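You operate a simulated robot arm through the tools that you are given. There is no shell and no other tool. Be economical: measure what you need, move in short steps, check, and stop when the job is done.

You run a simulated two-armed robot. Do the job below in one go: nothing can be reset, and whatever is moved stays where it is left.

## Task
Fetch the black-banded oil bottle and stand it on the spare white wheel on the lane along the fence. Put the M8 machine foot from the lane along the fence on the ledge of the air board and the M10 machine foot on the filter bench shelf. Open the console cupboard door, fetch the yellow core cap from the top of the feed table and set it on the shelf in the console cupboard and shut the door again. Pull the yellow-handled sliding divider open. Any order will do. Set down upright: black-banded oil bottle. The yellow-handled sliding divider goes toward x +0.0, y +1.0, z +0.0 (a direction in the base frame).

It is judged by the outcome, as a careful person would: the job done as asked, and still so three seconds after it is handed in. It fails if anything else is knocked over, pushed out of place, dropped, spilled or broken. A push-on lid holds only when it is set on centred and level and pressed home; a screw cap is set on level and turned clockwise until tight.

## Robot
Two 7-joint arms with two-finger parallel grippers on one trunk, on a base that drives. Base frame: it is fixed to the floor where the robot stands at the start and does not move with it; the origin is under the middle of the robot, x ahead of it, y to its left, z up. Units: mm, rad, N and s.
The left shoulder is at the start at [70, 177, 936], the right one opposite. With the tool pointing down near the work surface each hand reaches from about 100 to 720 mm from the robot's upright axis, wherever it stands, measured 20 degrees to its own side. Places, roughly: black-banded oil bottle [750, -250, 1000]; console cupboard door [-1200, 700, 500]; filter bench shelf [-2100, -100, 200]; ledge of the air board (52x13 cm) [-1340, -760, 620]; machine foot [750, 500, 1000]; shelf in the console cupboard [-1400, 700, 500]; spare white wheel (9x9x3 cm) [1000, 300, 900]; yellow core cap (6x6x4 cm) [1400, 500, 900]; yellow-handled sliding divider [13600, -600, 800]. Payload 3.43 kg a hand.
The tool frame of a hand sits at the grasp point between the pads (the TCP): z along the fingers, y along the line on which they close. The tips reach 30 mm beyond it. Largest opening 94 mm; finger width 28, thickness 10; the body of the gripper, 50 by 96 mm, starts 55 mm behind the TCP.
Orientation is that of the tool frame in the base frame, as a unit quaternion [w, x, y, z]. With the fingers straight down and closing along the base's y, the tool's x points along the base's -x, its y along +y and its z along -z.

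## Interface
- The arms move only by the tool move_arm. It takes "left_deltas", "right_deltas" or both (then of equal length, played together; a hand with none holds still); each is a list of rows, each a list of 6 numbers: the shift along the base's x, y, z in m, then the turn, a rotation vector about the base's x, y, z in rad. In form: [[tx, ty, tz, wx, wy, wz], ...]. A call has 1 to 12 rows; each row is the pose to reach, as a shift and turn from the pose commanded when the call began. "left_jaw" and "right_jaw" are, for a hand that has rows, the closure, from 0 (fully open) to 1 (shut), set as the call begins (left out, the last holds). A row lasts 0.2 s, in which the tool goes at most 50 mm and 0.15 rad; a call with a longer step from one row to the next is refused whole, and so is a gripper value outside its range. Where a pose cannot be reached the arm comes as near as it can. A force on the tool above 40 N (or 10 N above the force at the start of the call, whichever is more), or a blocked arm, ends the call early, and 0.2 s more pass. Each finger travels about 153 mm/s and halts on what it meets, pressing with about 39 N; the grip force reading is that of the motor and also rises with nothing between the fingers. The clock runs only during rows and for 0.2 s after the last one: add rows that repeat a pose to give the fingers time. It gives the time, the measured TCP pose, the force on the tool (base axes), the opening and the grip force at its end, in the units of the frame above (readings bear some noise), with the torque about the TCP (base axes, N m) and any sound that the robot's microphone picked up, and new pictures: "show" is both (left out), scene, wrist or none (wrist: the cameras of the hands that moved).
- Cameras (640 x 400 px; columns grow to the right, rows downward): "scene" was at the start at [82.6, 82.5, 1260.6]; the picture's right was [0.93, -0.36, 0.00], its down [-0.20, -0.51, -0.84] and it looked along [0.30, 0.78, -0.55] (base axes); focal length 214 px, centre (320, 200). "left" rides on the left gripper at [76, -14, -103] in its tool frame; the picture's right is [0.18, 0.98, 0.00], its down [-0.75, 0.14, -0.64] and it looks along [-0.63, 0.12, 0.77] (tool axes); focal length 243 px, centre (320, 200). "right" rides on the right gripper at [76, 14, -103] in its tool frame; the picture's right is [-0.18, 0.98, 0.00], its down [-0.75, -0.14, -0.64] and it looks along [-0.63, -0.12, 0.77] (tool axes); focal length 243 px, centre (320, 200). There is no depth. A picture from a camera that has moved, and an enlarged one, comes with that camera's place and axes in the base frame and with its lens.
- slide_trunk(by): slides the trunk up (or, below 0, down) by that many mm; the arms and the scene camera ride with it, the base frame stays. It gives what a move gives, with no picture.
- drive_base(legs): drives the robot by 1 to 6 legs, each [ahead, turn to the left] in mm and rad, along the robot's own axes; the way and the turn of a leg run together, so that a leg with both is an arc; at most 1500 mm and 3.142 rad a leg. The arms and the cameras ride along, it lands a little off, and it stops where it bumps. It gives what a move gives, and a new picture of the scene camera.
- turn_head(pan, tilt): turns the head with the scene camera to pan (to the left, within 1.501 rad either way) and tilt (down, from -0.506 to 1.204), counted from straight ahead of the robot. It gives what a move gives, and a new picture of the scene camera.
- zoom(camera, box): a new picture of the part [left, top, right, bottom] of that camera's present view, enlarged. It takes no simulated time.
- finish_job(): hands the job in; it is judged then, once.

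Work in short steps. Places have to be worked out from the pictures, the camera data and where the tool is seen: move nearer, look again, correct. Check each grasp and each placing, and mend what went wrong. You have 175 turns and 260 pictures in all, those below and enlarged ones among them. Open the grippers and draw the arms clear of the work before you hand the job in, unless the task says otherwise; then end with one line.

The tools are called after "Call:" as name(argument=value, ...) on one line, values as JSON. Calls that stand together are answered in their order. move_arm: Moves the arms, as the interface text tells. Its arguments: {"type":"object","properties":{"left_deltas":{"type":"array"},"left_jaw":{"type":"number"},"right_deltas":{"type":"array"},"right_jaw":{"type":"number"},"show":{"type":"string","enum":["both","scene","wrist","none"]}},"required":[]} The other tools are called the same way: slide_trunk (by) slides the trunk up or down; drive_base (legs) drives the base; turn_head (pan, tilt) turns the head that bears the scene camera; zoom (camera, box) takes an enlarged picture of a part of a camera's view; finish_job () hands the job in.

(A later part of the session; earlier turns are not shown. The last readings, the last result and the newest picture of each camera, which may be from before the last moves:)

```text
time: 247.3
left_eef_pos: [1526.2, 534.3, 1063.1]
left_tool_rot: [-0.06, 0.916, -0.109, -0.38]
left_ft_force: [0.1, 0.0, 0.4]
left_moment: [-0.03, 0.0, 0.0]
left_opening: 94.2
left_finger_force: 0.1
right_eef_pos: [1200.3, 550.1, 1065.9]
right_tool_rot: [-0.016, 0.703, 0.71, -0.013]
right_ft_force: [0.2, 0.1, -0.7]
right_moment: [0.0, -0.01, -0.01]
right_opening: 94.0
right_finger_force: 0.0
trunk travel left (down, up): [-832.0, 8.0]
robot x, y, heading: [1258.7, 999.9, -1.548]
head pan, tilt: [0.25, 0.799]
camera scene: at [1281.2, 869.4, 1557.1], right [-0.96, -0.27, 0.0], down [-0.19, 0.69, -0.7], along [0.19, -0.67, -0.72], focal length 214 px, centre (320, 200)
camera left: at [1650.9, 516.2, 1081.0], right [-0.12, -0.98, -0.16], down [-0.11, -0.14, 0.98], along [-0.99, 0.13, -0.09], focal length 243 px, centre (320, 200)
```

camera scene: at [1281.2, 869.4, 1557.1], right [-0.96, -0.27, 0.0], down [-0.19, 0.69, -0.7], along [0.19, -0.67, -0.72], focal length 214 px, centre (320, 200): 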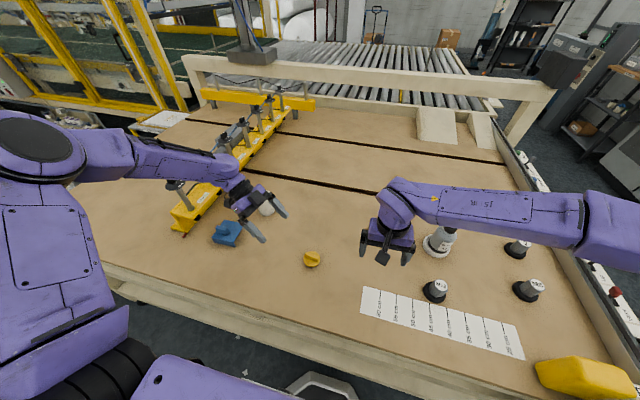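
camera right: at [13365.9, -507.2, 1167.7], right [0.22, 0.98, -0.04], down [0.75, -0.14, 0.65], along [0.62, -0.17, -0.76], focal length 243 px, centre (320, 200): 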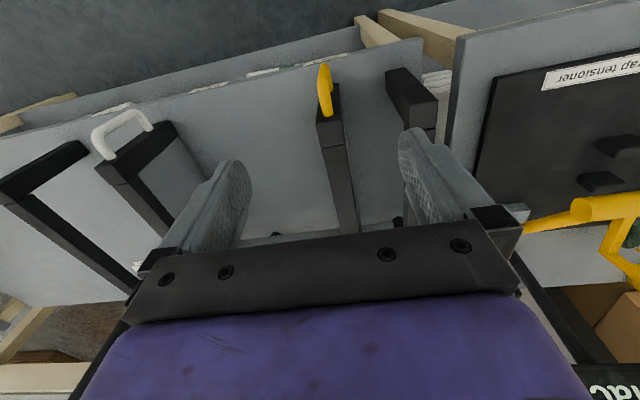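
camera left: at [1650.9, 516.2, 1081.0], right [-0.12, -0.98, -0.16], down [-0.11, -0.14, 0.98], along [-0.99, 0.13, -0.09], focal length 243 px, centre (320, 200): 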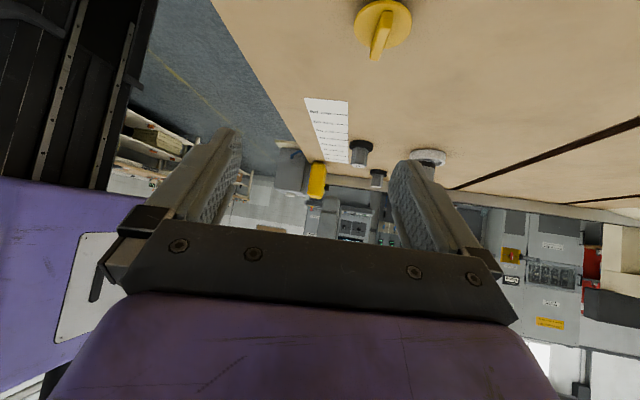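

I zoom on the cap in the left camera to measure the bar's yaw.

Call:
zoom(camera="left", box=[340, 0, 440, 64])

Call:
zoom(camera="scene", box=[280, 230, 344, 270])

```text
6.25 times, centred on (390, 32) of left
camera zoom: at [1650.9, 516.2, 1081.0], right [-0.12, -0.98, -0.16], down [-0.11, -0.14, 0.98], along [-0.99, 0.13, -0.09], focal length 1516 px, centre (-118, 1250)
```

zoom: 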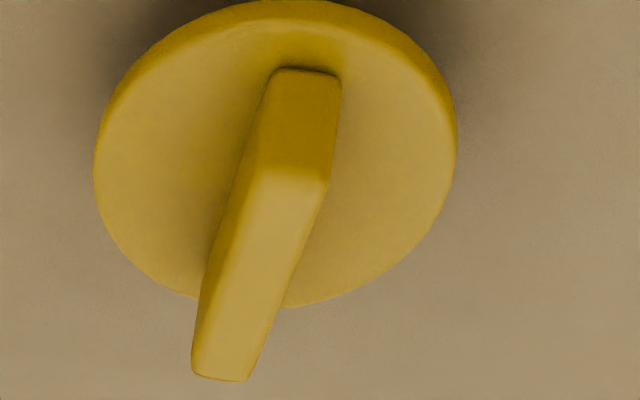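

```text
10.00 times, centred on (312, 250) of scene
camera zoom: at [1281.2, 869.4, 1557.1], right [-0.96, -0.27, 0.0], down [-0.19, 0.69, -0.7], along [0.19, -0.67, -0.72], focal length 2145 px, centre (400, -300)
```

zoom: 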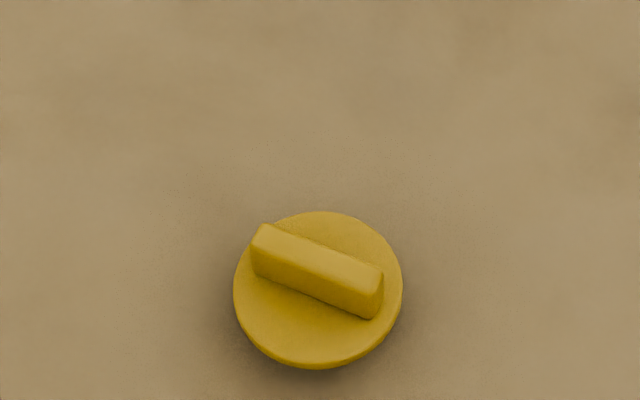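

Bar azimuth ≈0.125, centre ≈(1411,513), top ≈888. I correct yaw by +0.15 and move to a pre-grasp 60 mm back along the tool axis.

Call:
move_arm(left_deltas=[[-0.012, -0.006, -0.03, 0, 0, 0.05], [-0.025, -0.012, -0.06, 0, 0, 0.1], [-0.04, -0.02, -0.09, 0, 0, 0.15], [-0.057, -0.028, -0.114, 0, 0, 0.15], [-0.057, -0.028, -0.114, 0, 0, 0.15]])

Call:
zoom(camera="scene", box=[260, 200, 356, 260])

```text
time: 248.5
left_eef_pos: [1468.2, 506.5, 948.8]
left_tool_rot: [-0.032, 0.922, -0.041, -0.384]
left_ft_force: [0.9, 0.4, 0.2]
left_moment: [-0.02, -0.02, 0.04]
left_opening: 94.0
left_finger_force: 0.0
right_eef_pos: [1200.9, 550.2, 1065.2]
right_tool_rot: [-0.016, 0.704, 0.71, -0.013]
right_ft_force: [0.5, 0.0, -0.4]
right_moment: [0.01, 0.04, -0.01]
right_opening: 93.8
right_finger_force: 0.0
trunk travel left (down, up): [-832.0, 8.0]
robot x, y, heading: [1260.6, 1002.1, -1.546]
head pan, tilt: [0.25, 0.799]
camera scene: at [1281.8, 869.4, 1557.1], right [-0.96, -0.27, 0.0], down [-0.19, 0.69, -0.7], along [0.19, -0.67, -0.72], focal length 214 px, centre (320, 200)
camera left: at [1595.4, 507.5, 967.4], right [0.03, -0.99, -0.16], down [-0.09, -0.16, 0.98], along [-1.0, -0.01, -0.1], focal length 243 px, centre (320, 200)
```

scene: 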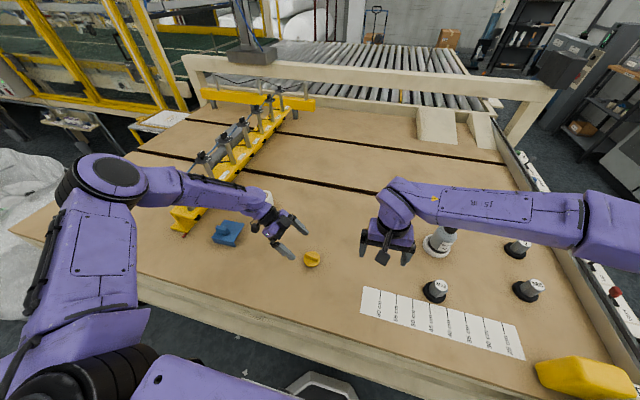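
left: 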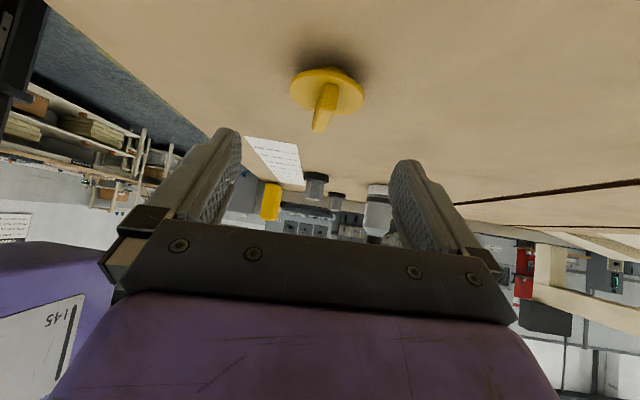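

```text
6.67 times, centred on (308, 230) of scene
camera zoom: at [1281.8, 869.4, 1557.1], right [-0.96, -0.27, 0.0], down [-0.19, 0.69, -0.7], along [0.19, -0.67, -0.72], focal length 1430 px, centre (400, 0)
```

zoom: 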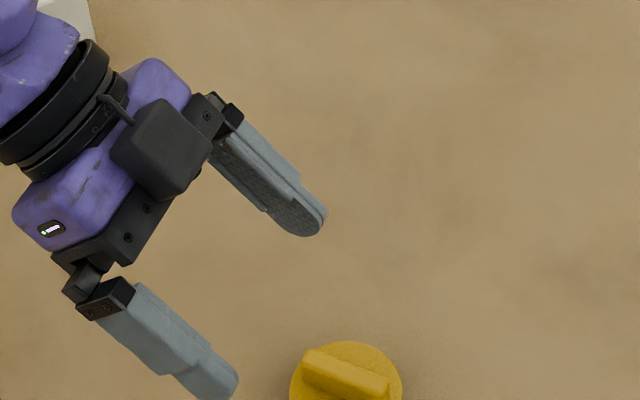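

Lined up. I advance along the tool axis to the grasp pose.

Call:
move_arm(left_deltas=[[-0.014, 0.0015, -0.014, 0, 0, 0], [-0.028, 0.003, -0.028, 0, 0, 0], [-0.041, 0.005, -0.042, 0, 0, 0], [-0.041, 0.005, -0.042, 0, 0, 0]])

Call:
zoom(camera="scene", box=[272, 230, 336, 270])

```text
time: 249.5
left_eef_pos: [1429.2, 510.8, 907.1]
left_tool_rot: [-0.033, 0.922, -0.042, -0.383]
left_ft_force: [1.0, -0.6, -0.2]
left_moment: [0.01, 0.0, 0.0]
left_opening: 93.9
left_finger_force: 0.1
right_eef_pos: [1200.6, 550.7, 1066.2]
right_tool_rot: [-0.016, 0.704, 0.71, -0.013]
right_ft_force: [-1.0, -0.2, 0.0]
right_moment: [0.02, 0.0, 0.0]
right_opening: 93.9
right_finger_force: 0.1
trunk travel left (down, up): [-832.0, 8.0]
robot x, y, heading: [1254.5, 996.1, -1.551]
head pan, tilt: [0.25, 0.799]
camera scene: at [1281.8, 868.6, 1557.0], right [-0.96, -0.27, 0.0], down [-0.19, 0.69, -0.7], along [0.19, -0.67, -0.72], focal length 214 px, centre (320, 200)
camera left: at [1555.7, 512.0, 924.6], right [0.03, -0.99, -0.16], down [-0.09, -0.16, 0.98], along [-1.0, -0.01, -0.09], focal length 243 px, centre (320, 200)
```

scene: 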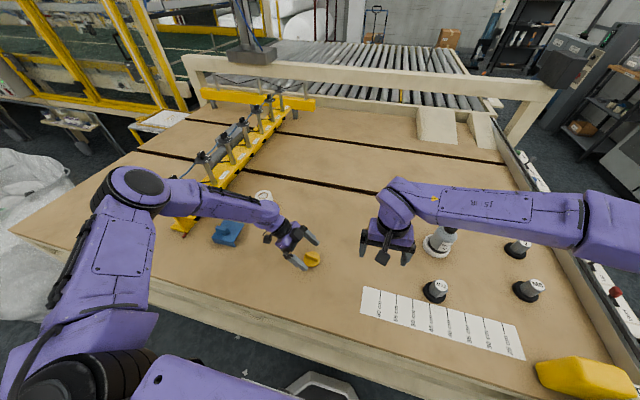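
left: 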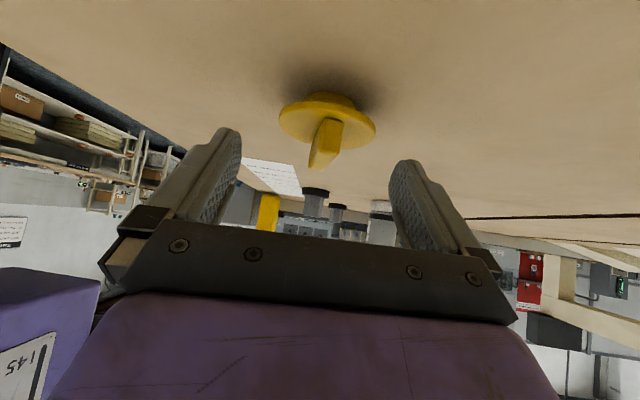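

```text
10.00 times, centred on (304, 250) of scene
camera zoom: at [1281.8, 868.6, 1557.0], right [-0.96, -0.27, 0.0], down [-0.19, 0.69, -0.7], along [0.19, -0.67, -0.72], focal length 2145 px, centre (480, -300)
```

zoom: 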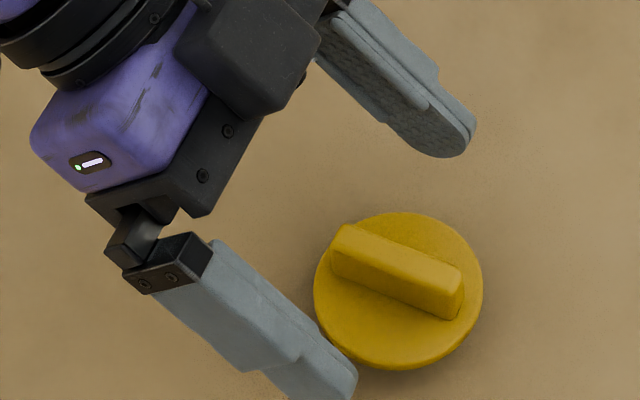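

I advance another ~11 mm forward and 7 mm down, so the bar lies well between the pads, watching the force.

Call:
move_arm(left_deltas=[[-0.006, 0.001, -0.003, 0, 0, 0], [-0.011, 0.001, -0.006, 0, 0, 0], [-0.011, 0.001, -0.008, 0, 0, 0]], show="none")

Call:
zoom(camera="left", box=[220, 70, 430, 200])

```text
time: 250.3
left_eef_pos: [1417.4, 512.4, 897.6]
left_tool_rot: [-0.033, 0.922, -0.042, -0.383]
left_ft_force: [0.4, 0.5, 0.1]
left_moment: [-0.03, 0.01, 0.0]
left_opening: 93.7
left_finger_force: 0.1
right_eef_pos: [1199.4, 549.2, 1065.2]
right_tool_rot: [-0.014, 0.704, 0.71, -0.012]
right_ft_force: [-1.0, 0.1, 0.4]
right_moment: [0.0, 0.02, 0.01]
right_opening: 94.0
right_finger_force: 0.1
trunk travel left (down, up): [-832.0, 8.0]
robot x, y, heading: [1260.2, 997.2, -1.545]
head pan, tilt: [0.25, 0.799]
```

```text
3.05 times, centred on (325, 135) of left
camera zoom: at [1544.2, 513.8, 916.5], right [0.03, -0.99, -0.16], down [-0.09, -0.16, 0.98], along [-1.0, -0.01, -0.09], focal length 739 px, centre (305, 398)
```

zoom: 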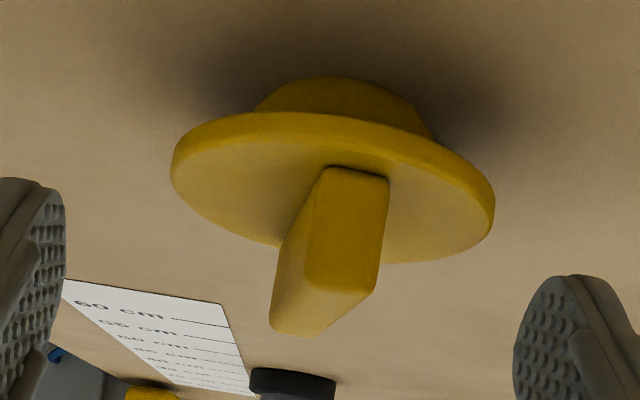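

Fingertips overlap about half of the bar's height; no contact yet. I go 5 mm lower and close.

Call:
move_arm(left_deltas=[[-0.002, 0, -0.003, 0, 0, 0], [-0.002, 0, -0.005, 0, 0, 0]], show="none")

Call:
move_arm(left_deltas=[[0, 0, 0, 0, 0, 0], [0, 0, 0, 0, 0, 0], [0, 0, 0, 0, 0, 0], [0, 0, 0, 0, 0, 0]], left_jaw=1, show="wrist")

```text
time: 250.9
left_eef_pos: [1414.4, 511.4, 893.0]
left_tool_rot: [-0.033, 0.922, -0.041, -0.383]
left_ft_force: [0.4, -0.1, 0.1]
left_moment: [0.01, -0.01, 0.0]
left_opening: 94.0
left_finger_force: 0.1
right_eef_pos: [1201.0, 549.6, 1065.5]
right_tool_rot: [-0.015, 0.704, 0.71, -0.012]
right_ft_force: [0.0, -0.2, 0.1]
right_moment: [-0.01, -0.03, 0.01]
right_opening: 93.8
right_finger_force: 0.0
trunk travel left (down, up): [-832.0, 8.0]
robot x, y, heading: [1261.0, 997.5, -1.547]
head pan, tilt: [0.25, 0.799]
```

```text
time: 251.9
left_eef_pos: [1415.7, 512.4, 894.7]
left_tool_rot: [-0.033, 0.922, -0.042, -0.383]
left_ft_force: [-0.2, 0.8, -0.3]
left_moment: [-0.03, -0.04, 0.01]
left_opening: 54.5
left_finger_force: 39.3
right_eef_pos: [1199.4, 548.7, 1065.8]
right_tool_rot: [-0.016, 0.704, 0.71, -0.012]
right_ft_force: [-0.2, -0.6, -0.1]
right_moment: [0.03, 0.01, 0.01]
right_opening: 94.1
right_finger_force: 0.1
trunk travel left (down, up): [-832.0, 8.0]
robot x, y, heading: [1257.6, 999.2, -1.549]
head pan, tilt: [0.25, 0.799]
camera left: at [1542.3, 513.3, 912.1], right [0.03, -0.99, -0.16], down [-0.09, -0.16, 0.98], along [-1.0, -0.01, -0.1], focal length 243 px, centre (320, 200)
```

left: 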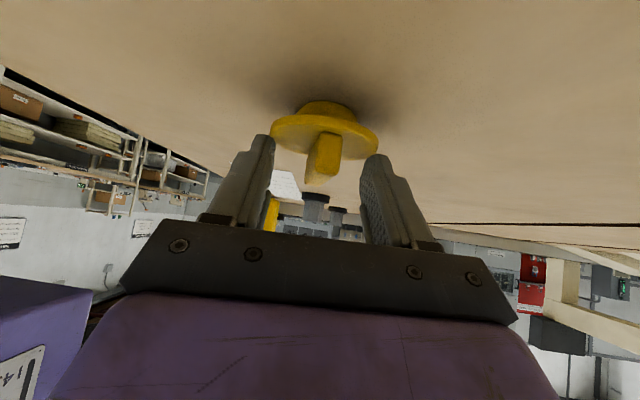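

The tips caught the flange (54 mm) rather than the bar. I reopen, rise 7 mm and close again.

Call:
move_arm(left_deltas=[[0, 0, 0, 0, 0, 0], [0, 0, 0.0, 0, 0, 0], [0.002, 0, 0.007, 0, 0, 0], [0.002, 0, 0.007, 0, 0, 0]], left_jaw=0.2, show="none")

Call:
move_arm(left_deltas=[[0, 0, 0, 0, 0, 0], [0, 0, 0, 0, 0, 0], [0, 0, 0, 0, 0, 0], [0, 0, 0, 0, 0, 0]], left_jaw=1, show="wrist")

```text
time: 252.9
left_eef_pos: [1417.4, 512.4, 900.9]
left_tool_rot: [-0.032, 0.922, -0.041, -0.384]
left_ft_force: [0.4, -0.4, 0.6]
left_moment: [-0.04, -0.02, -0.03]
left_opening: 75.2
left_finger_force: 0.0
right_eef_pos: [1199.7, 549.0, 1064.5]
right_tool_rot: [-0.016, 0.704, 0.71, -0.013]
right_ft_force: [0.7, 0.1, 0.2]
right_moment: [-0.01, 0.01, 0.02]
right_opening: 94.1
right_finger_force: 0.2
trunk travel left (down, up): [-832.0, 8.0]
robot x, y, heading: [1260.3, 996.4, -1.55]
head pan, tilt: [0.25, 0.799]
```

```text
time: 253.9
left_eef_pos: [1417.6, 512.8, 901.4]
left_tool_rot: [-0.031, 0.922, -0.041, -0.384]
left_ft_force: [0.8, -1.3, 7.3]
left_moment: [-0.12, -0.04, 0.01]
left_opening: 10.9
left_finger_force: 39.1
right_eef_pos: [1199.8, 550.2, 1065.3]
right_tool_rot: [-0.015, 0.704, 0.71, -0.013]
right_ft_force: [0.3, -0.2, -0.1]
right_moment: [0.01, 0.0, -0.02]
right_opening: 94.1
right_finger_force: 0.1
trunk travel left (down, up): [-832.0, 8.0]
robot x, y, heading: [1264.1, 997.9, -1.551]
head pan, tilt: [0.25, 0.799]
camera left: at [1543.9, 513.6, 919.7], right [0.03, -0.99, -0.16], down [-0.09, -0.16, 0.98], along [-1.0, -0.01, -0.09], focal length 243 px, centre (320, 200)
```

left: 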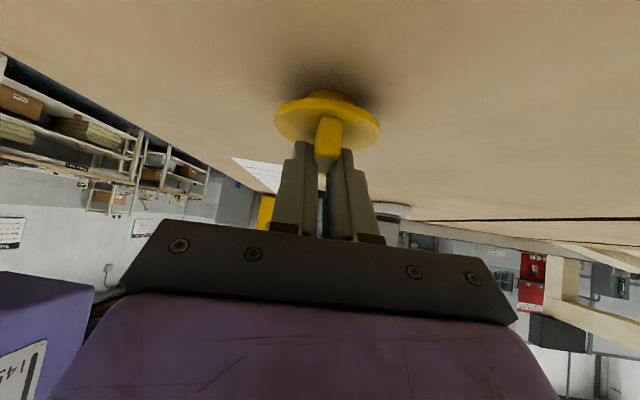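

Gripped the bar (10.9 mm). I lift.

Call:
move_arm(left_deltas=[[0, 0, 0.02, 0, 0, 0], [0, 0, 0.05, 0, 0, 0], [0, 0, 0.09, 0, 0, 0], [0, 0, 0.13, 0, 0, 0], [0, 0.02, 0.17, 0, 0, 0], [0, 0.04, 0.2, 0, 0, 0]])

```text
time: 255.3
left_eef_pos: [1419.7, 553.5, 1100.0]
left_tool_rot: [-0.031, 0.922, -0.042, -0.383]
left_ft_force: [-0.1, 0.8, -0.3]
left_moment: [-0.01, -0.02, -0.01]
left_opening: 10.6
left_finger_force: 38.4
right_eef_pos: [1201.2, 551.6, 1065.3]
right_tool_rot: [-0.015, 0.704, 0.71, -0.014]
right_ft_force: [0.5, -0.4, 0.9]
right_moment: [0.05, 0.0, 0.0]
right_opening: 94.4
right_finger_force: 0.2
trunk travel left (down, up): [-832.0, 8.0]
robot x, y, heading: [1260.1, 998.4, -1.553]
head pan, tilt: [0.25, 0.799]
camera scene: at [1281.9, 870.7, 1557.1], right [-0.96, -0.27, 0.0], down [-0.19, 0.69, -0.7], along [0.19, -0.67, -0.72], focal length 214 px, centre (320, 200)
camera left: at [1546.1, 554.8, 1118.4], right [0.03, -0.99, -0.16], down [-0.09, -0.16, 0.98], along [-1.0, -0.01, -0.09], focal length 243 px, centre (320, 200)
```

scene: 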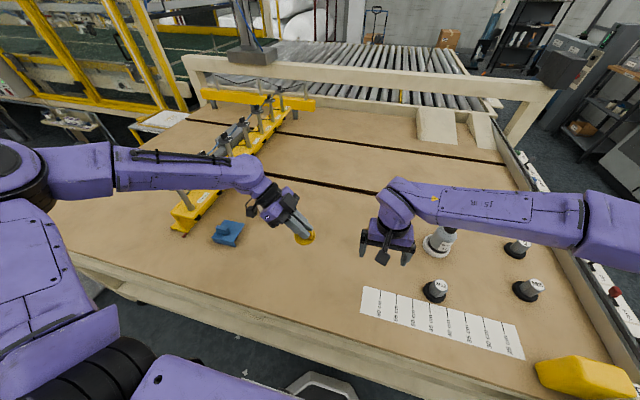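
left: 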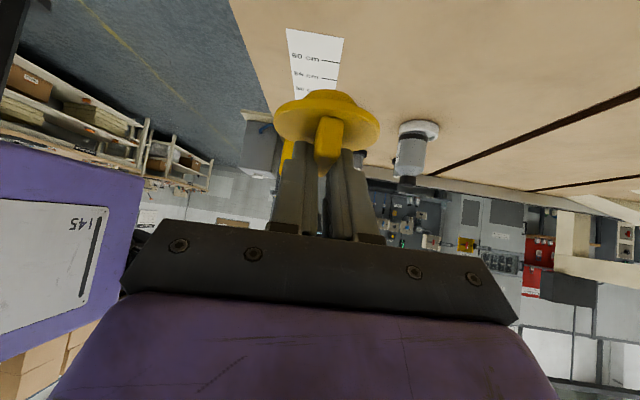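

Cap is held firmly. I back away, turn toward −x and drive toward the console, stopping at about (-200,1000).

Call:
drive_base(legs=[[-450, 0], [0, -1.285], [1500, 0], [0, -0.303]])

Call:
turn_head(pan=0.3, tilt=0.5)

```text
time: 269.3
left_eef_pos: [-627.8, 869.5, 1100.3]
left_tool_rot: [0.296, -0.619, 0.684, 0.248]
left_ft_force: [0.7, 0.0, -0.9]
left_moment: [0.0, 0.01, 0.03]
left_opening: 10.6
left_finger_force: 39.0
right_eef_pos: [-628.1, 1086.8, 1064.0]
right_tool_rot: [-0.02, 1.0, 0.0, 0.001]
right_ft_force: [-0.9, 0.1, -0.2]
right_moment: [0.0, -0.02, 0.03]
right_opening: 94.0
right_finger_force: 0.0
trunk travel left (down, up): [-832.0, 8.0]
robot x, y, heading: [-178.0, 1031.2, -3.132]
head pan, tilt: [0.25, 0.799]
camera scene: at [-308.4, 1003.0, 1557.0], right [-0.26, 0.97, 0.0], down [0.69, 0.19, -0.7], along [-0.67, -0.18, -0.72], focal length 214 px, centre (320, 200)
```

scene: 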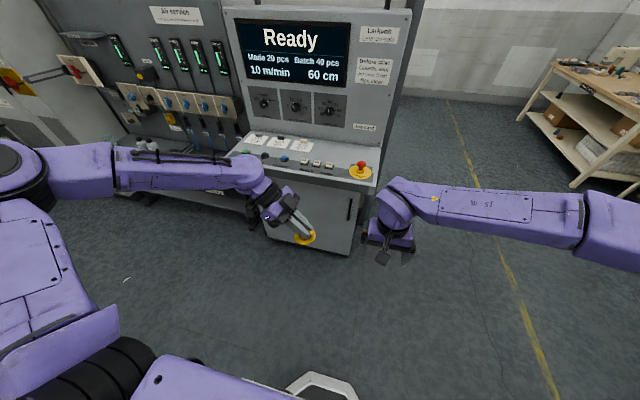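

```text
time: 270.1
left_eef_pos: [-626.6, 870.9, 1099.7]
left_tool_rot: [0.296, -0.62, 0.684, 0.247]
left_ft_force: [-0.1, -0.1, -0.8]
left_moment: [0.02, 0.01, -0.02]
left_opening: 10.7
left_finger_force: 38.7
right_eef_pos: [-628.4, 1089.4, 1066.3]
right_tool_rot: [-0.021, 1.0, 0.0, 0.002]
right_ft_force: [-0.5, -0.4, 1.1]
right_moment: [0.01, -0.02, -0.03]
right_opening: 94.0
right_finger_force: 0.0
trunk travel left (down, up): [-832.0, 8.0]
robot x, y, heading: [-184.5, 1029.7, -3.132]
head pan, tilt: [0.3, 0.499]
camera scene: at [-317.2, 997.6, 1582.9], right [-0.31, 0.95, 0.0], down [0.46, 0.15, -0.88], along [-0.84, -0.27, -0.48], focal length 214 px, centre (320, 200)
```

scene: 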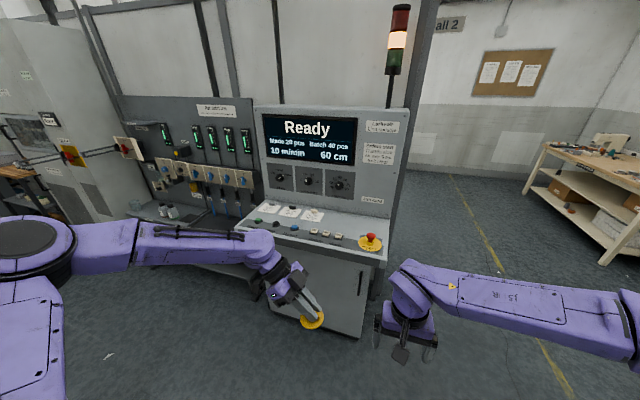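

Console door spans y≈330–1005 with vertical bar handle at y≈968, z≈470–695, x≈-1180. I lower the trunk, raise the cap hand, and move to about (-440,1080).

Call:
drive_base(legs=[[0, -0.2], [260, 0], [0, 0.2]])

Call:
slide_trunk(by=-380)

Call:
move_arm(left_deltas=[[0.02, -0.02, 0.03, 0, 0, 0], [0.04, -0.04, 0.06, 0, 0, 0], [0.06, -0.06, 0.09, 0, 0, 0], [0.08, -0.08, 0.12, 0, 0, 0], [0.08, -0.08, 0.15, 0, 0, 0], [0.08, -0.08, 0.18, 0, 0, 0], [0.08, -0.08, 0.18, 0, 0, 0], [0.08, -0.08, 0.18, 0, 0, 0], [0.08, -0.08, 0.18, 0, 0, 0], [0.08, -0.08, 0.18, 0, 0, 0], [0.08, -0.08, 0.18, 0, 0, 0]], right_deltas=[[0, 0, 0, 0, 0.143, 0], [0, 0, 0, 0, 0.286, 0], [0, 0, 0, 0, 0.429, 0], [0, 0, 0, 0, 0.571, 0], [0, 0, 0, 0, 0.714, 0], [0, 0, 0, 0, 0.857, 0], [0, 0, 0, 0, 1.0, 0], [0, 0, 0, 0, 1.143, 0], [0, 0, 0, 0, 1.286, 0], [0, 0, 0, 0, 1.428, 0], [0, 0, 0, 0, 1.571, 0]])

```text
time: 273.4
left_eef_pos: [-883.5, 928.1, 1098.9]
left_tool_rot: [0.297, -0.614, 0.689, 0.244]
left_ft_force: [0.0, -0.3, -0.2]
left_moment: [0.0, 0.02, -0.03]
left_opening: 10.6
left_finger_force: 39.1
right_eef_pos: [-880.3, 1147.0, 1064.3]
right_tool_rot: [-0.02, 1.0, -0.007, 0.002]
right_ft_force: [-0.4, 0.1, -1.0]
right_moment: [-0.01, 0.01, 0.02]
right_opening: 94.1
right_finger_force: 0.0
trunk travel left (down, up): [-832.0, 8.0]
robot x, y, heading: [-433.8, 1076.0, 3.136]
head pan, tilt: [0.3, 0.499]
camera scene: at [-571.0, 1049.8, 1582.9], right [-0.29, 0.96, 0.0], down [0.46, 0.14, -0.88], along [-0.84, -0.26, -0.48], focal length 214 px, centre (320, 200)
```

scene: 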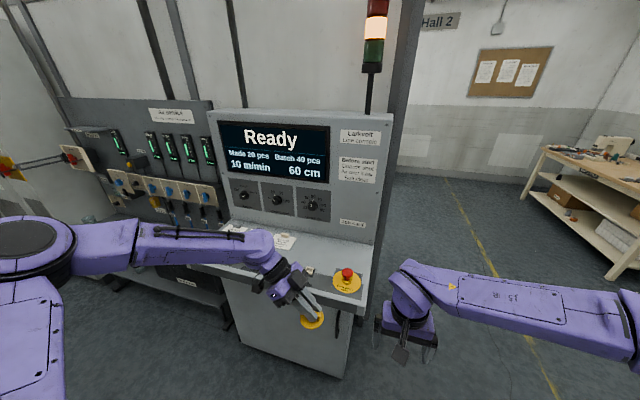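

```text
time: 277.1
left_eef_pos: [-881.3, 927.9, 719.4]
left_tool_rot: [0.298, -0.614, 0.688, 0.245]
left_ft_force: [0.2, 0.1, -0.3]
left_moment: [0.01, -0.01, 0.03]
left_opening: 10.6
left_finger_force: 39.3
right_eef_pos: [-879.7, 1145.3, 685.0]
right_tool_rot: [-0.02, 1.0, -0.007, 0.001]
right_ft_force: [-1.0, 0.9, -0.5]
right_moment: [-0.02, -0.02, 0.02]
right_opening: 93.8
right_finger_force: 0.2
trunk travel left (down, up): [-452.0, 388.0]
robot x, y, heading: [-430.7, 1077.4, 3.138]
head pan, tilt: [0.3, 0.499]
```

```text
time: 279.5
left_eef_pos: [-801.8, 845.9, 898.9]
left_tool_rot: [0.298, -0.614, 0.689, 0.245]
left_ft_force: [-0.4, -0.5, -0.3]
left_moment: [-0.03, 0.0, 0.0]
left_opening: 10.9
left_finger_force: 39.2
right_eef_pos: [-884.5, 1149.1, 688.3]
right_tool_rot: [-0.008, 0.708, -0.04, -0.705]
right_ft_force: [0.3, 0.0, 0.0]
right_moment: [-0.04, 0.01, -0.03]
right_opening: 94.0
right_finger_force: 0.1
trunk travel left (down, up): [-452.0, 388.0]
robot x, y, heading: [-433.2, 1079.3, 3.134]
head pan, tilt: [0.3, 0.499]
camera scene: at [-570.3, 1048.8, 1202.9], right [-0.29, 0.96, 0.0], down [0.46, 0.14, -0.88], along [-0.84, -0.26, -0.48], focal length 214 px, centre (320, 200)
camera right: at [-782.1, 1125.5, 614.3], right [-0.07, -0.97, 0.23], down [0.65, 0.13, 0.75], along [-0.76, 0.2, 0.62], focal length 243 px, centre (320, 200)
camera left: at [-804.7, 719.7, 917.5], right [-0.99, -0.01, -0.16], down [-0.16, 0.09, 0.98], along [0.01, 1.0, -0.09], focal length 243 px, centre (320, 200)
```

scene: 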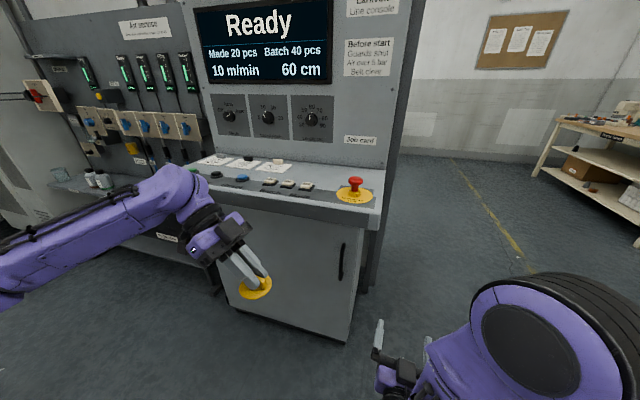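
right: 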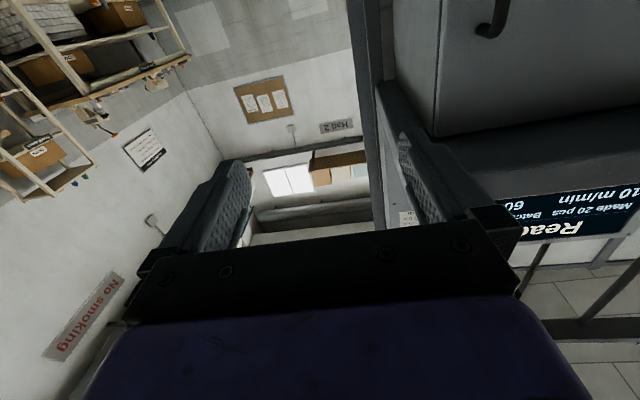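
left: 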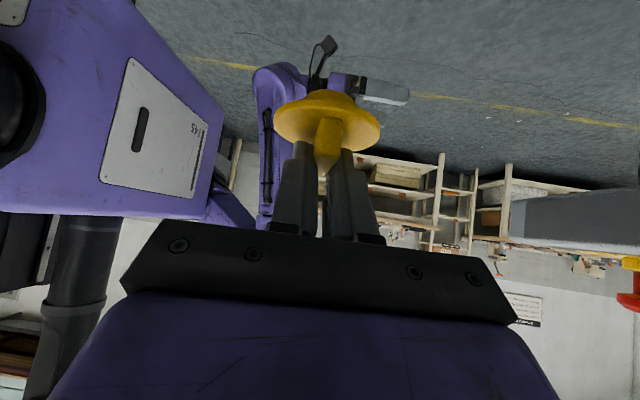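

Handle top triangulates to ≈(-1155,953,690). I bring the right hand to a pre-grasp in front of it, moving the cap hand a bit aside.

Call:
move_arm(right_deltas=[[-0.02, -0.03, -0.015, 0, 0, 0], [-0.04, -0.06, -0.03, 0, 0, 0], [-0.06, -0.09, -0.045, 0, 0, 0], [-0.08, -0.125, -0.06, 0, 0, 0.02], [-0.11, -0.155, -0.068, 0, 0, 0.04], [-0.14, -0.18, -0.068, 0, 0, 0.06], [-0.17, -0.196, -0.068, 0, 0, 0.068], [-0.195, -0.196, -0.068, 0, 0, 0.068], [-0.195, -0.196, -0.068, 0, 0, 0.068]], left_deltas=[[0, -0.02, 0, 0, 0, 0], [0, -0.04, 0, 0, 0, 0], [0, -0.06, 0, 0, 0, 0], [0, -0.08, 0, 0, 0, 0], [0, -0.1, 0, 0, 0, 0], [0, -0.1, 0, 0, 0, 0], [0, -0.1, 0, 0, 0, 0], [0, -0.1, 0, 0, 0, 0], [0, -0.1, 0, 0, 0, 0]])

```text
time: 281.5
left_eef_pos: [-802.2, 746.8, 899.1]
left_tool_rot: [0.297, -0.614, 0.689, 0.244]
left_ft_force: [-0.1, -0.7, 0.0]
left_moment: [0.01, 0.04, -0.05]
left_opening: 10.6
left_finger_force: 39.3
right_eef_pos: [-1075.1, 950.1, 617.1]
right_tool_rot: [0.016, 0.709, 0.005, -0.706]
right_ft_force: [0.1, -0.3, -0.4]
right_moment: [-0.01, 0.0, -0.01]
right_opening: 93.8
right_finger_force: 0.0
trunk travel left (down, up): [-452.0, 388.0]
robot x, y, heading: [-432.2, 1080.0, 3.138]
head pan, tilt: [0.3, 0.499]
camera scene: at [-569.6, 1049.0, 1203.0], right [-0.29, 0.96, 0.0], down [0.46, 0.14, -0.88], along [-0.84, -0.26, -0.48], focal length 214 px, centre (320, 200)
camera right: at [-971.4, 937.2, 540.8], right [0.03, -0.98, 0.2], down [0.63, 0.17, 0.75], along [-0.77, 0.11, 0.63], focal length 243 px, centre (320, 200)
camera left: at [-804.8, 619.3, 917.5], right [-0.99, -0.01, -0.16], down [-0.16, 0.1, 0.98], along [0.01, 1.0, -0.09], focal length 243 px, centre (320, 200)
```

scene: 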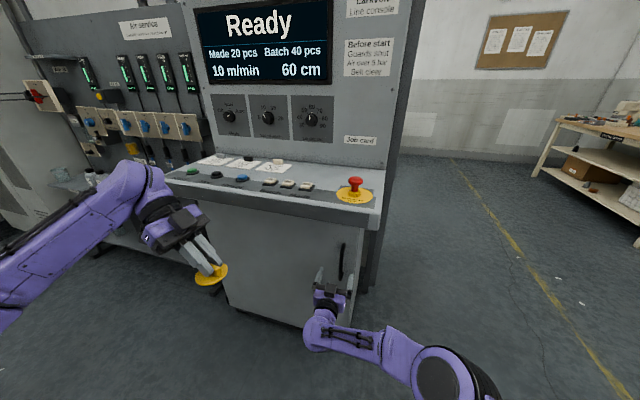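
right: 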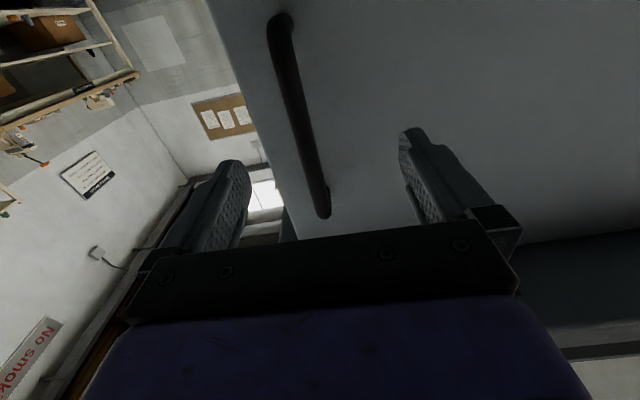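
left: 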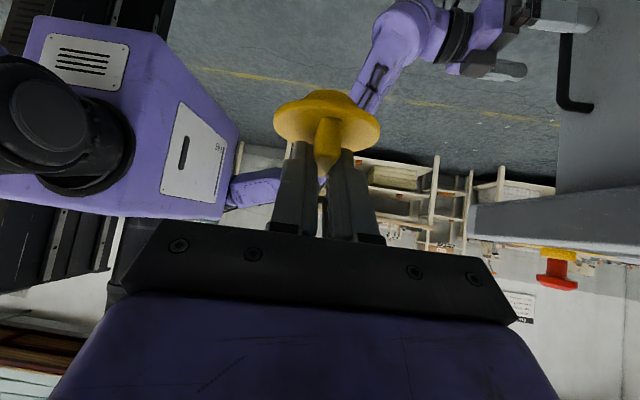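

The handle bar is at ≈(-1136,961), standing off ~40 mm from the door. I move in and close on it.

Call:
move_arm(right_deltas=[[-0.015, 0.011, 0, 0, 0, 0], [-0.035, 0.011, 0, 0, 0, 0], [-0.053, 0.011, 0, 0, 0, 0], [-0.053, 0.011, 0, 0, 0, 0]], show="none")

Call:
move_arm(right_deltas=[[0, 0, 0, 0, 0, 0], [0, 0, 0, 0, 0, 0], [0, 0, 0, 0, 0, 0], [0, 0, 0, 0, 0, 0]], right_jaw=1, show="wrist")

```text
time: 282.5
left_eef_pos: [-802.9, 747.1, 899.4]
left_tool_rot: [0.297, -0.614, 0.689, 0.244]
left_ft_force: [0.0, -0.7, -0.3]
left_moment: [0.05, 0.01, -0.03]
left_opening: 10.9
left_finger_force: 39.1
right_eef_pos: [-1126.2, 959.9, 616.0]
right_tool_rot: [0.015, 0.708, 0.005, -0.706]
right_ft_force: [-0.4, -0.6, 0.0]
right_moment: [0.02, 0.03, 0.0]
right_opening: 93.9
right_finger_force: 0.0
trunk travel left (down, up): [-452.0, 388.0]
robot x, y, heading: [-431.9, 1075.2, 3.137]
head pan, tilt: [0.3, 0.499]
```

```text
time: 283.5
left_eef_pos: [-801.2, 745.9, 897.3]
left_tool_rot: [0.298, -0.614, 0.689, 0.245]
left_ft_force: [-0.7, -0.9, -0.3]
left_moment: [0.0, 0.01, 0.01]
left_opening: 10.7
left_finger_force: 38.8
right_eef_pos: [-1125.5, 959.2, 616.8]
right_tool_rot: [0.016, 0.708, 0.006, -0.706]
right_ft_force: [0.1, -5.6, 0.4]
right_moment: [1.02, 0.13, 0.03]
right_opening: 18.1
right_finger_force: 44.8
trunk travel left (down, up): [-452.0, 388.0]
robot x, y, heading: [-429.3, 1080.8, 3.139]
head pan, tilt: [0.3, 0.499]
camera right: at [-1022.3, 946.2, 540.8], right [0.03, -0.98, 0.2], down [0.63, 0.17, 0.75], along [-0.77, 0.1, 0.63], focal length 243 px, centre (320, 200)
```

right: 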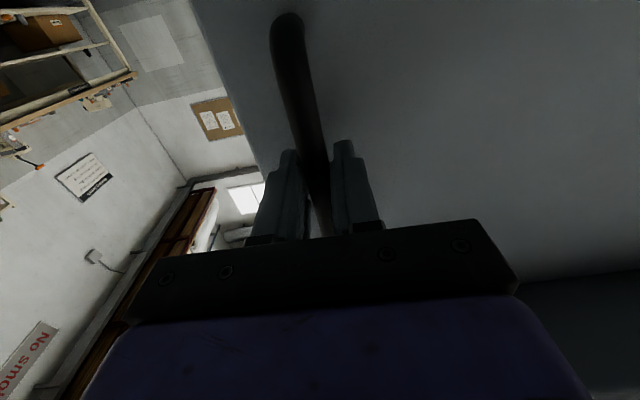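

Gripped the handle (18 mm). I pull gently along the arc.

Call:
move_arm(right_deltas=[[0.006, 0, 0, 0, 0, -0.01], [0.014, 0, 0, 0, 0, -0.02], [0.024, -0.001, 0, 0, 0, -0.035], [0.036, -0.002, 0, 0, 0, -0.05], [0.048, -0.003, 0, 0, 0, -0.07], [0.06, -0.004, 0, 0, 0, -0.09], [0.06, -0.004, 0, 0, 0, -0.09]], show="scene")

```text
time: 285.1
left_eef_pos: [-802.6, 745.8, 898.8]
left_tool_rot: [0.298, -0.614, 0.689, 0.245]
left_ft_force: [0.3, 0.0, 0.5]
left_moment: [-0.03, -0.02, -0.01]
left_opening: 10.6
left_finger_force: 39.0
right_eef_pos: [-1065.9, 951.3, 615.9]
right_tool_rot: [-0.013, 0.708, -0.021, -0.705]
right_ft_force: [-3.2, -14.2, -3.1]
right_moment: [0.91, 0.19, 0.17]
right_opening: 18.5
right_finger_force: 44.9
trunk travel left (down, up): [-452.0, 388.0]
robot x, y, heading: [-437.7, 1075.2, -3.145]
head pan, tilt: [0.3, 0.499]
stopped in row 7 (right hand): the force on the tool passed its limit at 40 N (the readings are from after the stop); the commanded pose is now the measured one
camera scene: at [-570.7, 1048.0, 1202.7], right [-0.3, 0.96, 0.0], down [0.46, 0.14, -0.88], along [-0.84, -0.26, -0.48], focal length 214 px, centre (320, 200)
```

scene: 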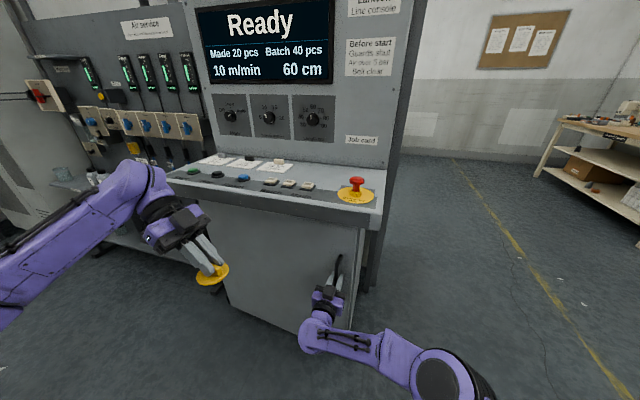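

Door moves, fitting a hinge at ≈(-1174,343). I follow the arc to ~0.4 rad.

Call:
move_arm(right_deltas=[[0.0152, -0.0029, 0, 0, 0, -0.012], [0.0303, -0.0061, 0, 0, 0, -0.024], [0.0453, -0.0098, 0, 0, 0, -0.036], [0.0603, -0.0137, 0, 0, 0, -0.048], [0.075, -0.0182, 0, 0, 0, -0.06], [0.0897, -0.0229, 0, 0, 0, -0.072], [0.1043, -0.028, 0, 0, 0, -0.084], [0.1188, -0.0335, 0, 0, 0, -0.096], [0.133, -0.0394, 0, 0, 0, -0.108], [0.1471, -0.0456, 0, 0, 0, -0.12], [0.1611, -0.0521, 0, 0, 0, -0.132], [0.1749, -0.059, 0, 0, 0, -0.144]], show="scene")

```text
time: 287.7
left_eef_pos: [-804.0, 740.2, 896.2]
left_tool_rot: [0.3, -0.614, 0.687, 0.246]
left_ft_force: [1.1, 0.8, -0.2]
left_moment: [-0.02, 0.03, 0.0]
left_opening: 10.6
left_finger_force: 39.1
right_eef_pos: [-918.3, 910.2, 620.9]
right_tool_rot: [0.078, -0.696, 0.075, 0.71]
right_ft_force: [-14.2, -35.7, -20.3]
right_moment: [-0.34, 0.2, 0.26]
right_opening: 13.7
right_finger_force: 45.0
trunk travel left (down, up): [-452.0, 388.0]
robot x, y, heading: [-436.4, 1076.1, -3.133]
head pan, tilt: [0.3, 0.499]
stopped in row 12 (right hand): the force on the tool passed its limit at 82 N (the readings are from after the stop); the commanded pose is now the measured one
camera scene: at [-573.9, 1041.9, 1202.3], right [-0.3, 0.95, 0.0], down [0.46, 0.15, -0.88], along [-0.84, -0.26, -0.48], focal length 214 px, centre (320, 200)
```

scene: 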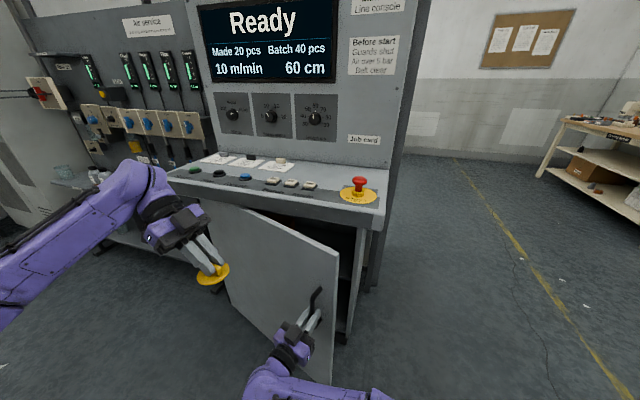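

The door is ~0.37 rad ajar; I release the handle, back the hand out, and reverse the base a little to give the door room.

Call:
move_arm(right_deltas=[[0, 0, 0, 0, 0, 0], [0, 0, 0, 0, 0, 0], [0, 0, 0, 0, 0, 0], [0.03, -0.006, 0, 0, 0, 0], [0.06, -0.012, 0, 0, 0, 0], [0.1, -0.012, 0, 0, 0, 0]], right_jaw=0, show="none")

Call:
move_arm(right_deltas=[[0, 0.03, 0, 0, 0, 0.05], [0, 0.07, 0, 0, 0, 0.1], [0, 0.11, 0, 0, 0, 0.15], [0, 0.14, 0, 0, 0, 0.15]], right_jaw=1, show="scene")

```text
time: 289.3
left_eef_pos: [-802.6, 745.5, 898.5]
left_tool_rot: [0.297, -0.615, 0.688, 0.245]
left_ft_force: [0.2, 0.3, 0.6]
left_moment: [0.02, 0.03, -0.01]
left_opening: 10.2
left_finger_force: 38.6
right_eef_pos: [-851.4, 936.8, 612.3]
right_tool_rot: [0.12, -0.679, 0.087, 0.719]
right_ft_force: [-0.2, -0.2, 0.1]
right_moment: [-0.02, -0.01, -0.04]
right_opening: 94.1
right_finger_force: 0.0
trunk travel left (down, up): [-452.0, 388.0]
robot x, y, heading: [-434.7, 1071.5, -3.142]
head pan, tilt: [0.3, 0.499]
stopped in row 6 (right hand): the arm was blocked; the commanded pose is now the measured one
```

```text
time: 290.3
left_eef_pos: [-802.7, 746.0, 899.5]
left_tool_rot: [0.297, -0.615, 0.688, 0.246]
left_ft_force: [-0.3, -0.3, -1.0]
left_moment: [-0.04, 0.02, 0.02]
left_opening: 10.6
left_finger_force: 39.1
right_eef_pos: [-850.0, 1071.6, 614.0]
right_tool_rot: [0.062, -0.685, 0.035, 0.725]
right_ft_force: [-0.2, -0.3, -0.6]
right_moment: [-0.01, 0.01, 0.01]
right_opening: 0.2
right_finger_force: 32.8
trunk travel left (down, up): [-452.0, 388.0]
robot x, y, heading: [-433.3, 1078.4, -3.147]
head pan, tilt: [0.3, 0.499]
camera scene: at [-569.8, 1048.4, 1203.0], right [-0.3, 0.96, 0.0], down [0.46, 0.14, -0.88], along [-0.84, -0.26, -0.48], focal length 214 px, centre (320, 200)
```

scene: 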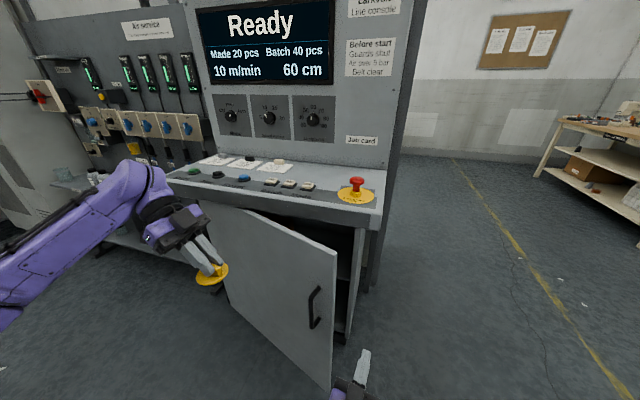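

Door tip is at ≈(-970,965). With the fist closed I reach past the door's edge at y≈1060 and then sweep −y to push it open.

Call:
move_arm(right_deltas=[[-0.045, 0, 0, 0, 0, 0], [-0.09, 0, 0, 0, 0, 0], [-0.135, 0, 0, 0, 0, 0], [-0.18, -0.005, 0, 0, 0, 0], [-0.175, -0.03, 0, 0, 0, 0], [-0.162, -0.055, 0, 0, 0, 0]], show="scene")

```text
time: 291.7
left_eef_pos: [-802.1, 745.6, 898.2]
left_tool_rot: [0.297, -0.614, 0.689, 0.245]
left_ft_force: [0.0, -0.5, -0.4]
left_moment: [0.02, -0.04, 0.04]
left_opening: 10.8
left_finger_force: 38.7
right_eef_pos: [-1017.6, 1029.9, 614.5]
right_tool_rot: [0.065, -0.685, 0.043, 0.725]
right_ft_force: [1.8, 4.5, 1.6]
right_moment: [-0.29, -0.06, 0.34]
right_opening: 0.1
right_finger_force: 33.0
trunk travel left (down, up): [-452.0, 388.0]
robot x, y, heading: [-435.0, 1075.3, 3.139]
head pan, tilt: [0.3, 0.499]
stopped in row 6 (right hand): the force on the tool passed its limit at 47 N (the readings are from after the stop); the commanded pose is now the measured one
camera scene: at [-570.0, 1048.1, 1203.0], right [-0.29, 0.96, 0.0], down [0.46, 0.14, -0.88], along [-0.84, -0.26, -0.48], focal length 214 px, centre (320, 200)
```

scene: 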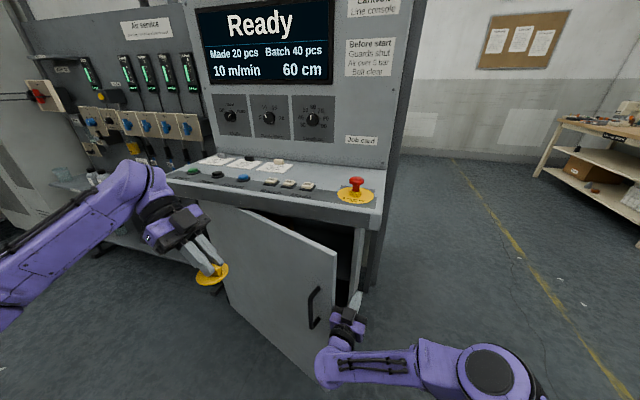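

Pushing edge-on doesn't give torque. I'll instead hook behind the door: rotate the right tool to point −y, then slip the fingers behind the edge and pull +x.

Call:
move_arm(right_deltas=[[0.005, 0.04, 0, 0, 0, 0.0], [0.01, 0.08, 0, 0, 0, 0.14], [0.01, 0.09, 0, 0, 0, 0.28], [0.01, 0.09, 0, 0, 0, 0.42], [0.01, 0.09, 0, 0, 0, 0.56], [0.01, 0.09, 0, 0, 0, 0.7], [0.01, 0.09, 0, 0, 0, 0.84], [0.01, 0.09, 0, 0, 0, 0.98], [0.01, 0.09, 0, 0, 0, 1.12], [0.01, 0.09, 0, 0, 0, 1.26], [0.01, 0.09, 0, 0, 0, 1.4], [0.01, 0.09, 0, 0, 0, 1.5]], show="both")

```text
time: 294.3
left_eef_pos: [-803.2, 746.1, 899.0]
left_tool_rot: [0.297, -0.614, 0.689, 0.245]
left_ft_force: [0.0, 0.4, 0.0]
left_moment: [0.03, -0.04, 0.01]
left_opening: 10.5
left_finger_force: 38.9
right_eef_pos: [-1006.3, 1119.0, 615.2]
right_tool_rot: [-0.446, -0.531, -0.435, 0.575]
right_ft_force: [-0.5, 0.0, -1.0]
right_moment: [-0.01, 0.0, 0.03]
right_opening: 0.1
right_finger_force: 33.2
trunk travel left (down, up): [-452.0, 388.0]
robot x, y, heading: [-434.0, 1078.1, 3.142]
head pan, tilt: [0.3, 0.499]
camera scene: at [-570.0, 1048.3, 1203.0], right [-0.3, 0.96, 0.0], down [0.46, 0.14, -0.88], along [-0.84, -0.26, -0.48], focal length 214 px, centre (320, 200)
camera right: at [-973.2, 1211.5, 531.6], right [0.97, -0.21, 0.16], down [0.03, 0.69, 0.72], along [-0.26, -0.69, 0.68], focal length 243 px, centre (320, 200)
```

scene: 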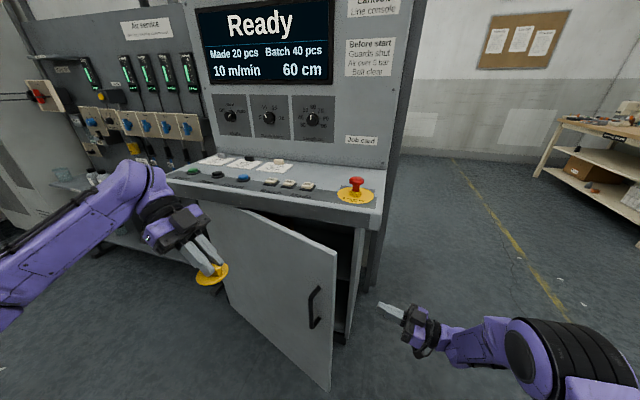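
right: 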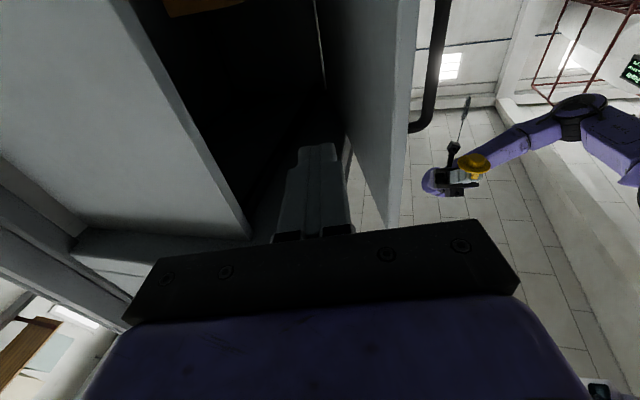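

The wrist view shows the fingers aimed into the gap. I slide in to y≈935.

Call:
move_arm(right_deltas=[[0, -0.045, 0, 0, 0, 0], [0, -0.09, 0, 0, 0, 0], [0, -0.135, 0, 0, 0, 0], [0, -0.18, 0, 0, 0, 0], [0, -0.184, 0, 0, 0, 0]], show="both")

```text
time: 295.5
left_eef_pos: [-802.1, 746.1, 899.1]
left_tool_rot: [0.297, -0.614, 0.689, 0.244]
left_ft_force: [-0.1, 0.1, -0.7]
left_moment: [-0.01, 0.01, 0.03]
left_opening: 10.6
left_finger_force: 39.2
right_eef_pos: [-1006.5, 935.9, 614.1]
right_tool_rot: [-0.446, -0.53, -0.435, 0.575]
right_ft_force: [0.4, -0.3, -0.2]
right_moment: [-0.01, -0.02, -0.01]
right_opening: 0.0
right_finger_force: 32.5
trunk travel left (down, up): [-452.0, 388.0]
robot x, y, heading: [-434.2, 1074.5, 3.147]
head pan, tilt: [0.3, 0.499]
camera scene: at [-569.9, 1048.5, 1203.0], right [-0.29, 0.96, 0.0], down [0.46, 0.14, -0.88], along [-0.84, -0.26, -0.48], focal length 214 px, centre (320, 200)
camera right: at [-972.4, 1028.2, 531.6], right [0.96, -0.21, 0.16], down [0.04, 0.7, 0.72], along [-0.26, -0.69, 0.68], focal length 243 px, centre (320, 200)
```

scene: 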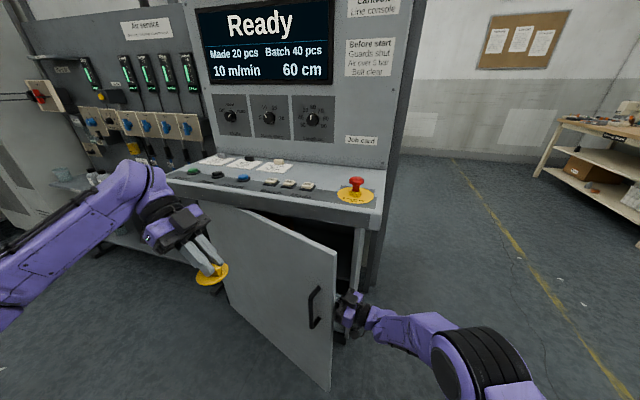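
right: 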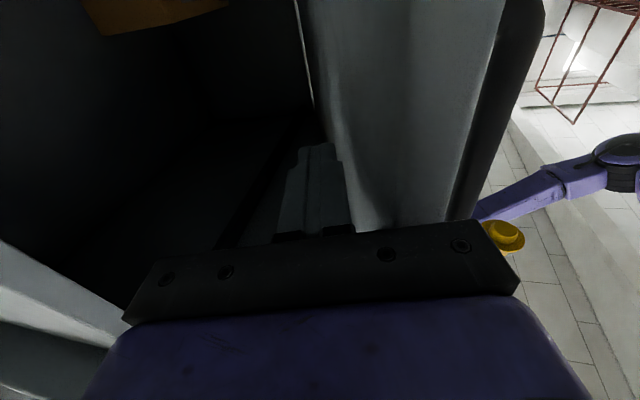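

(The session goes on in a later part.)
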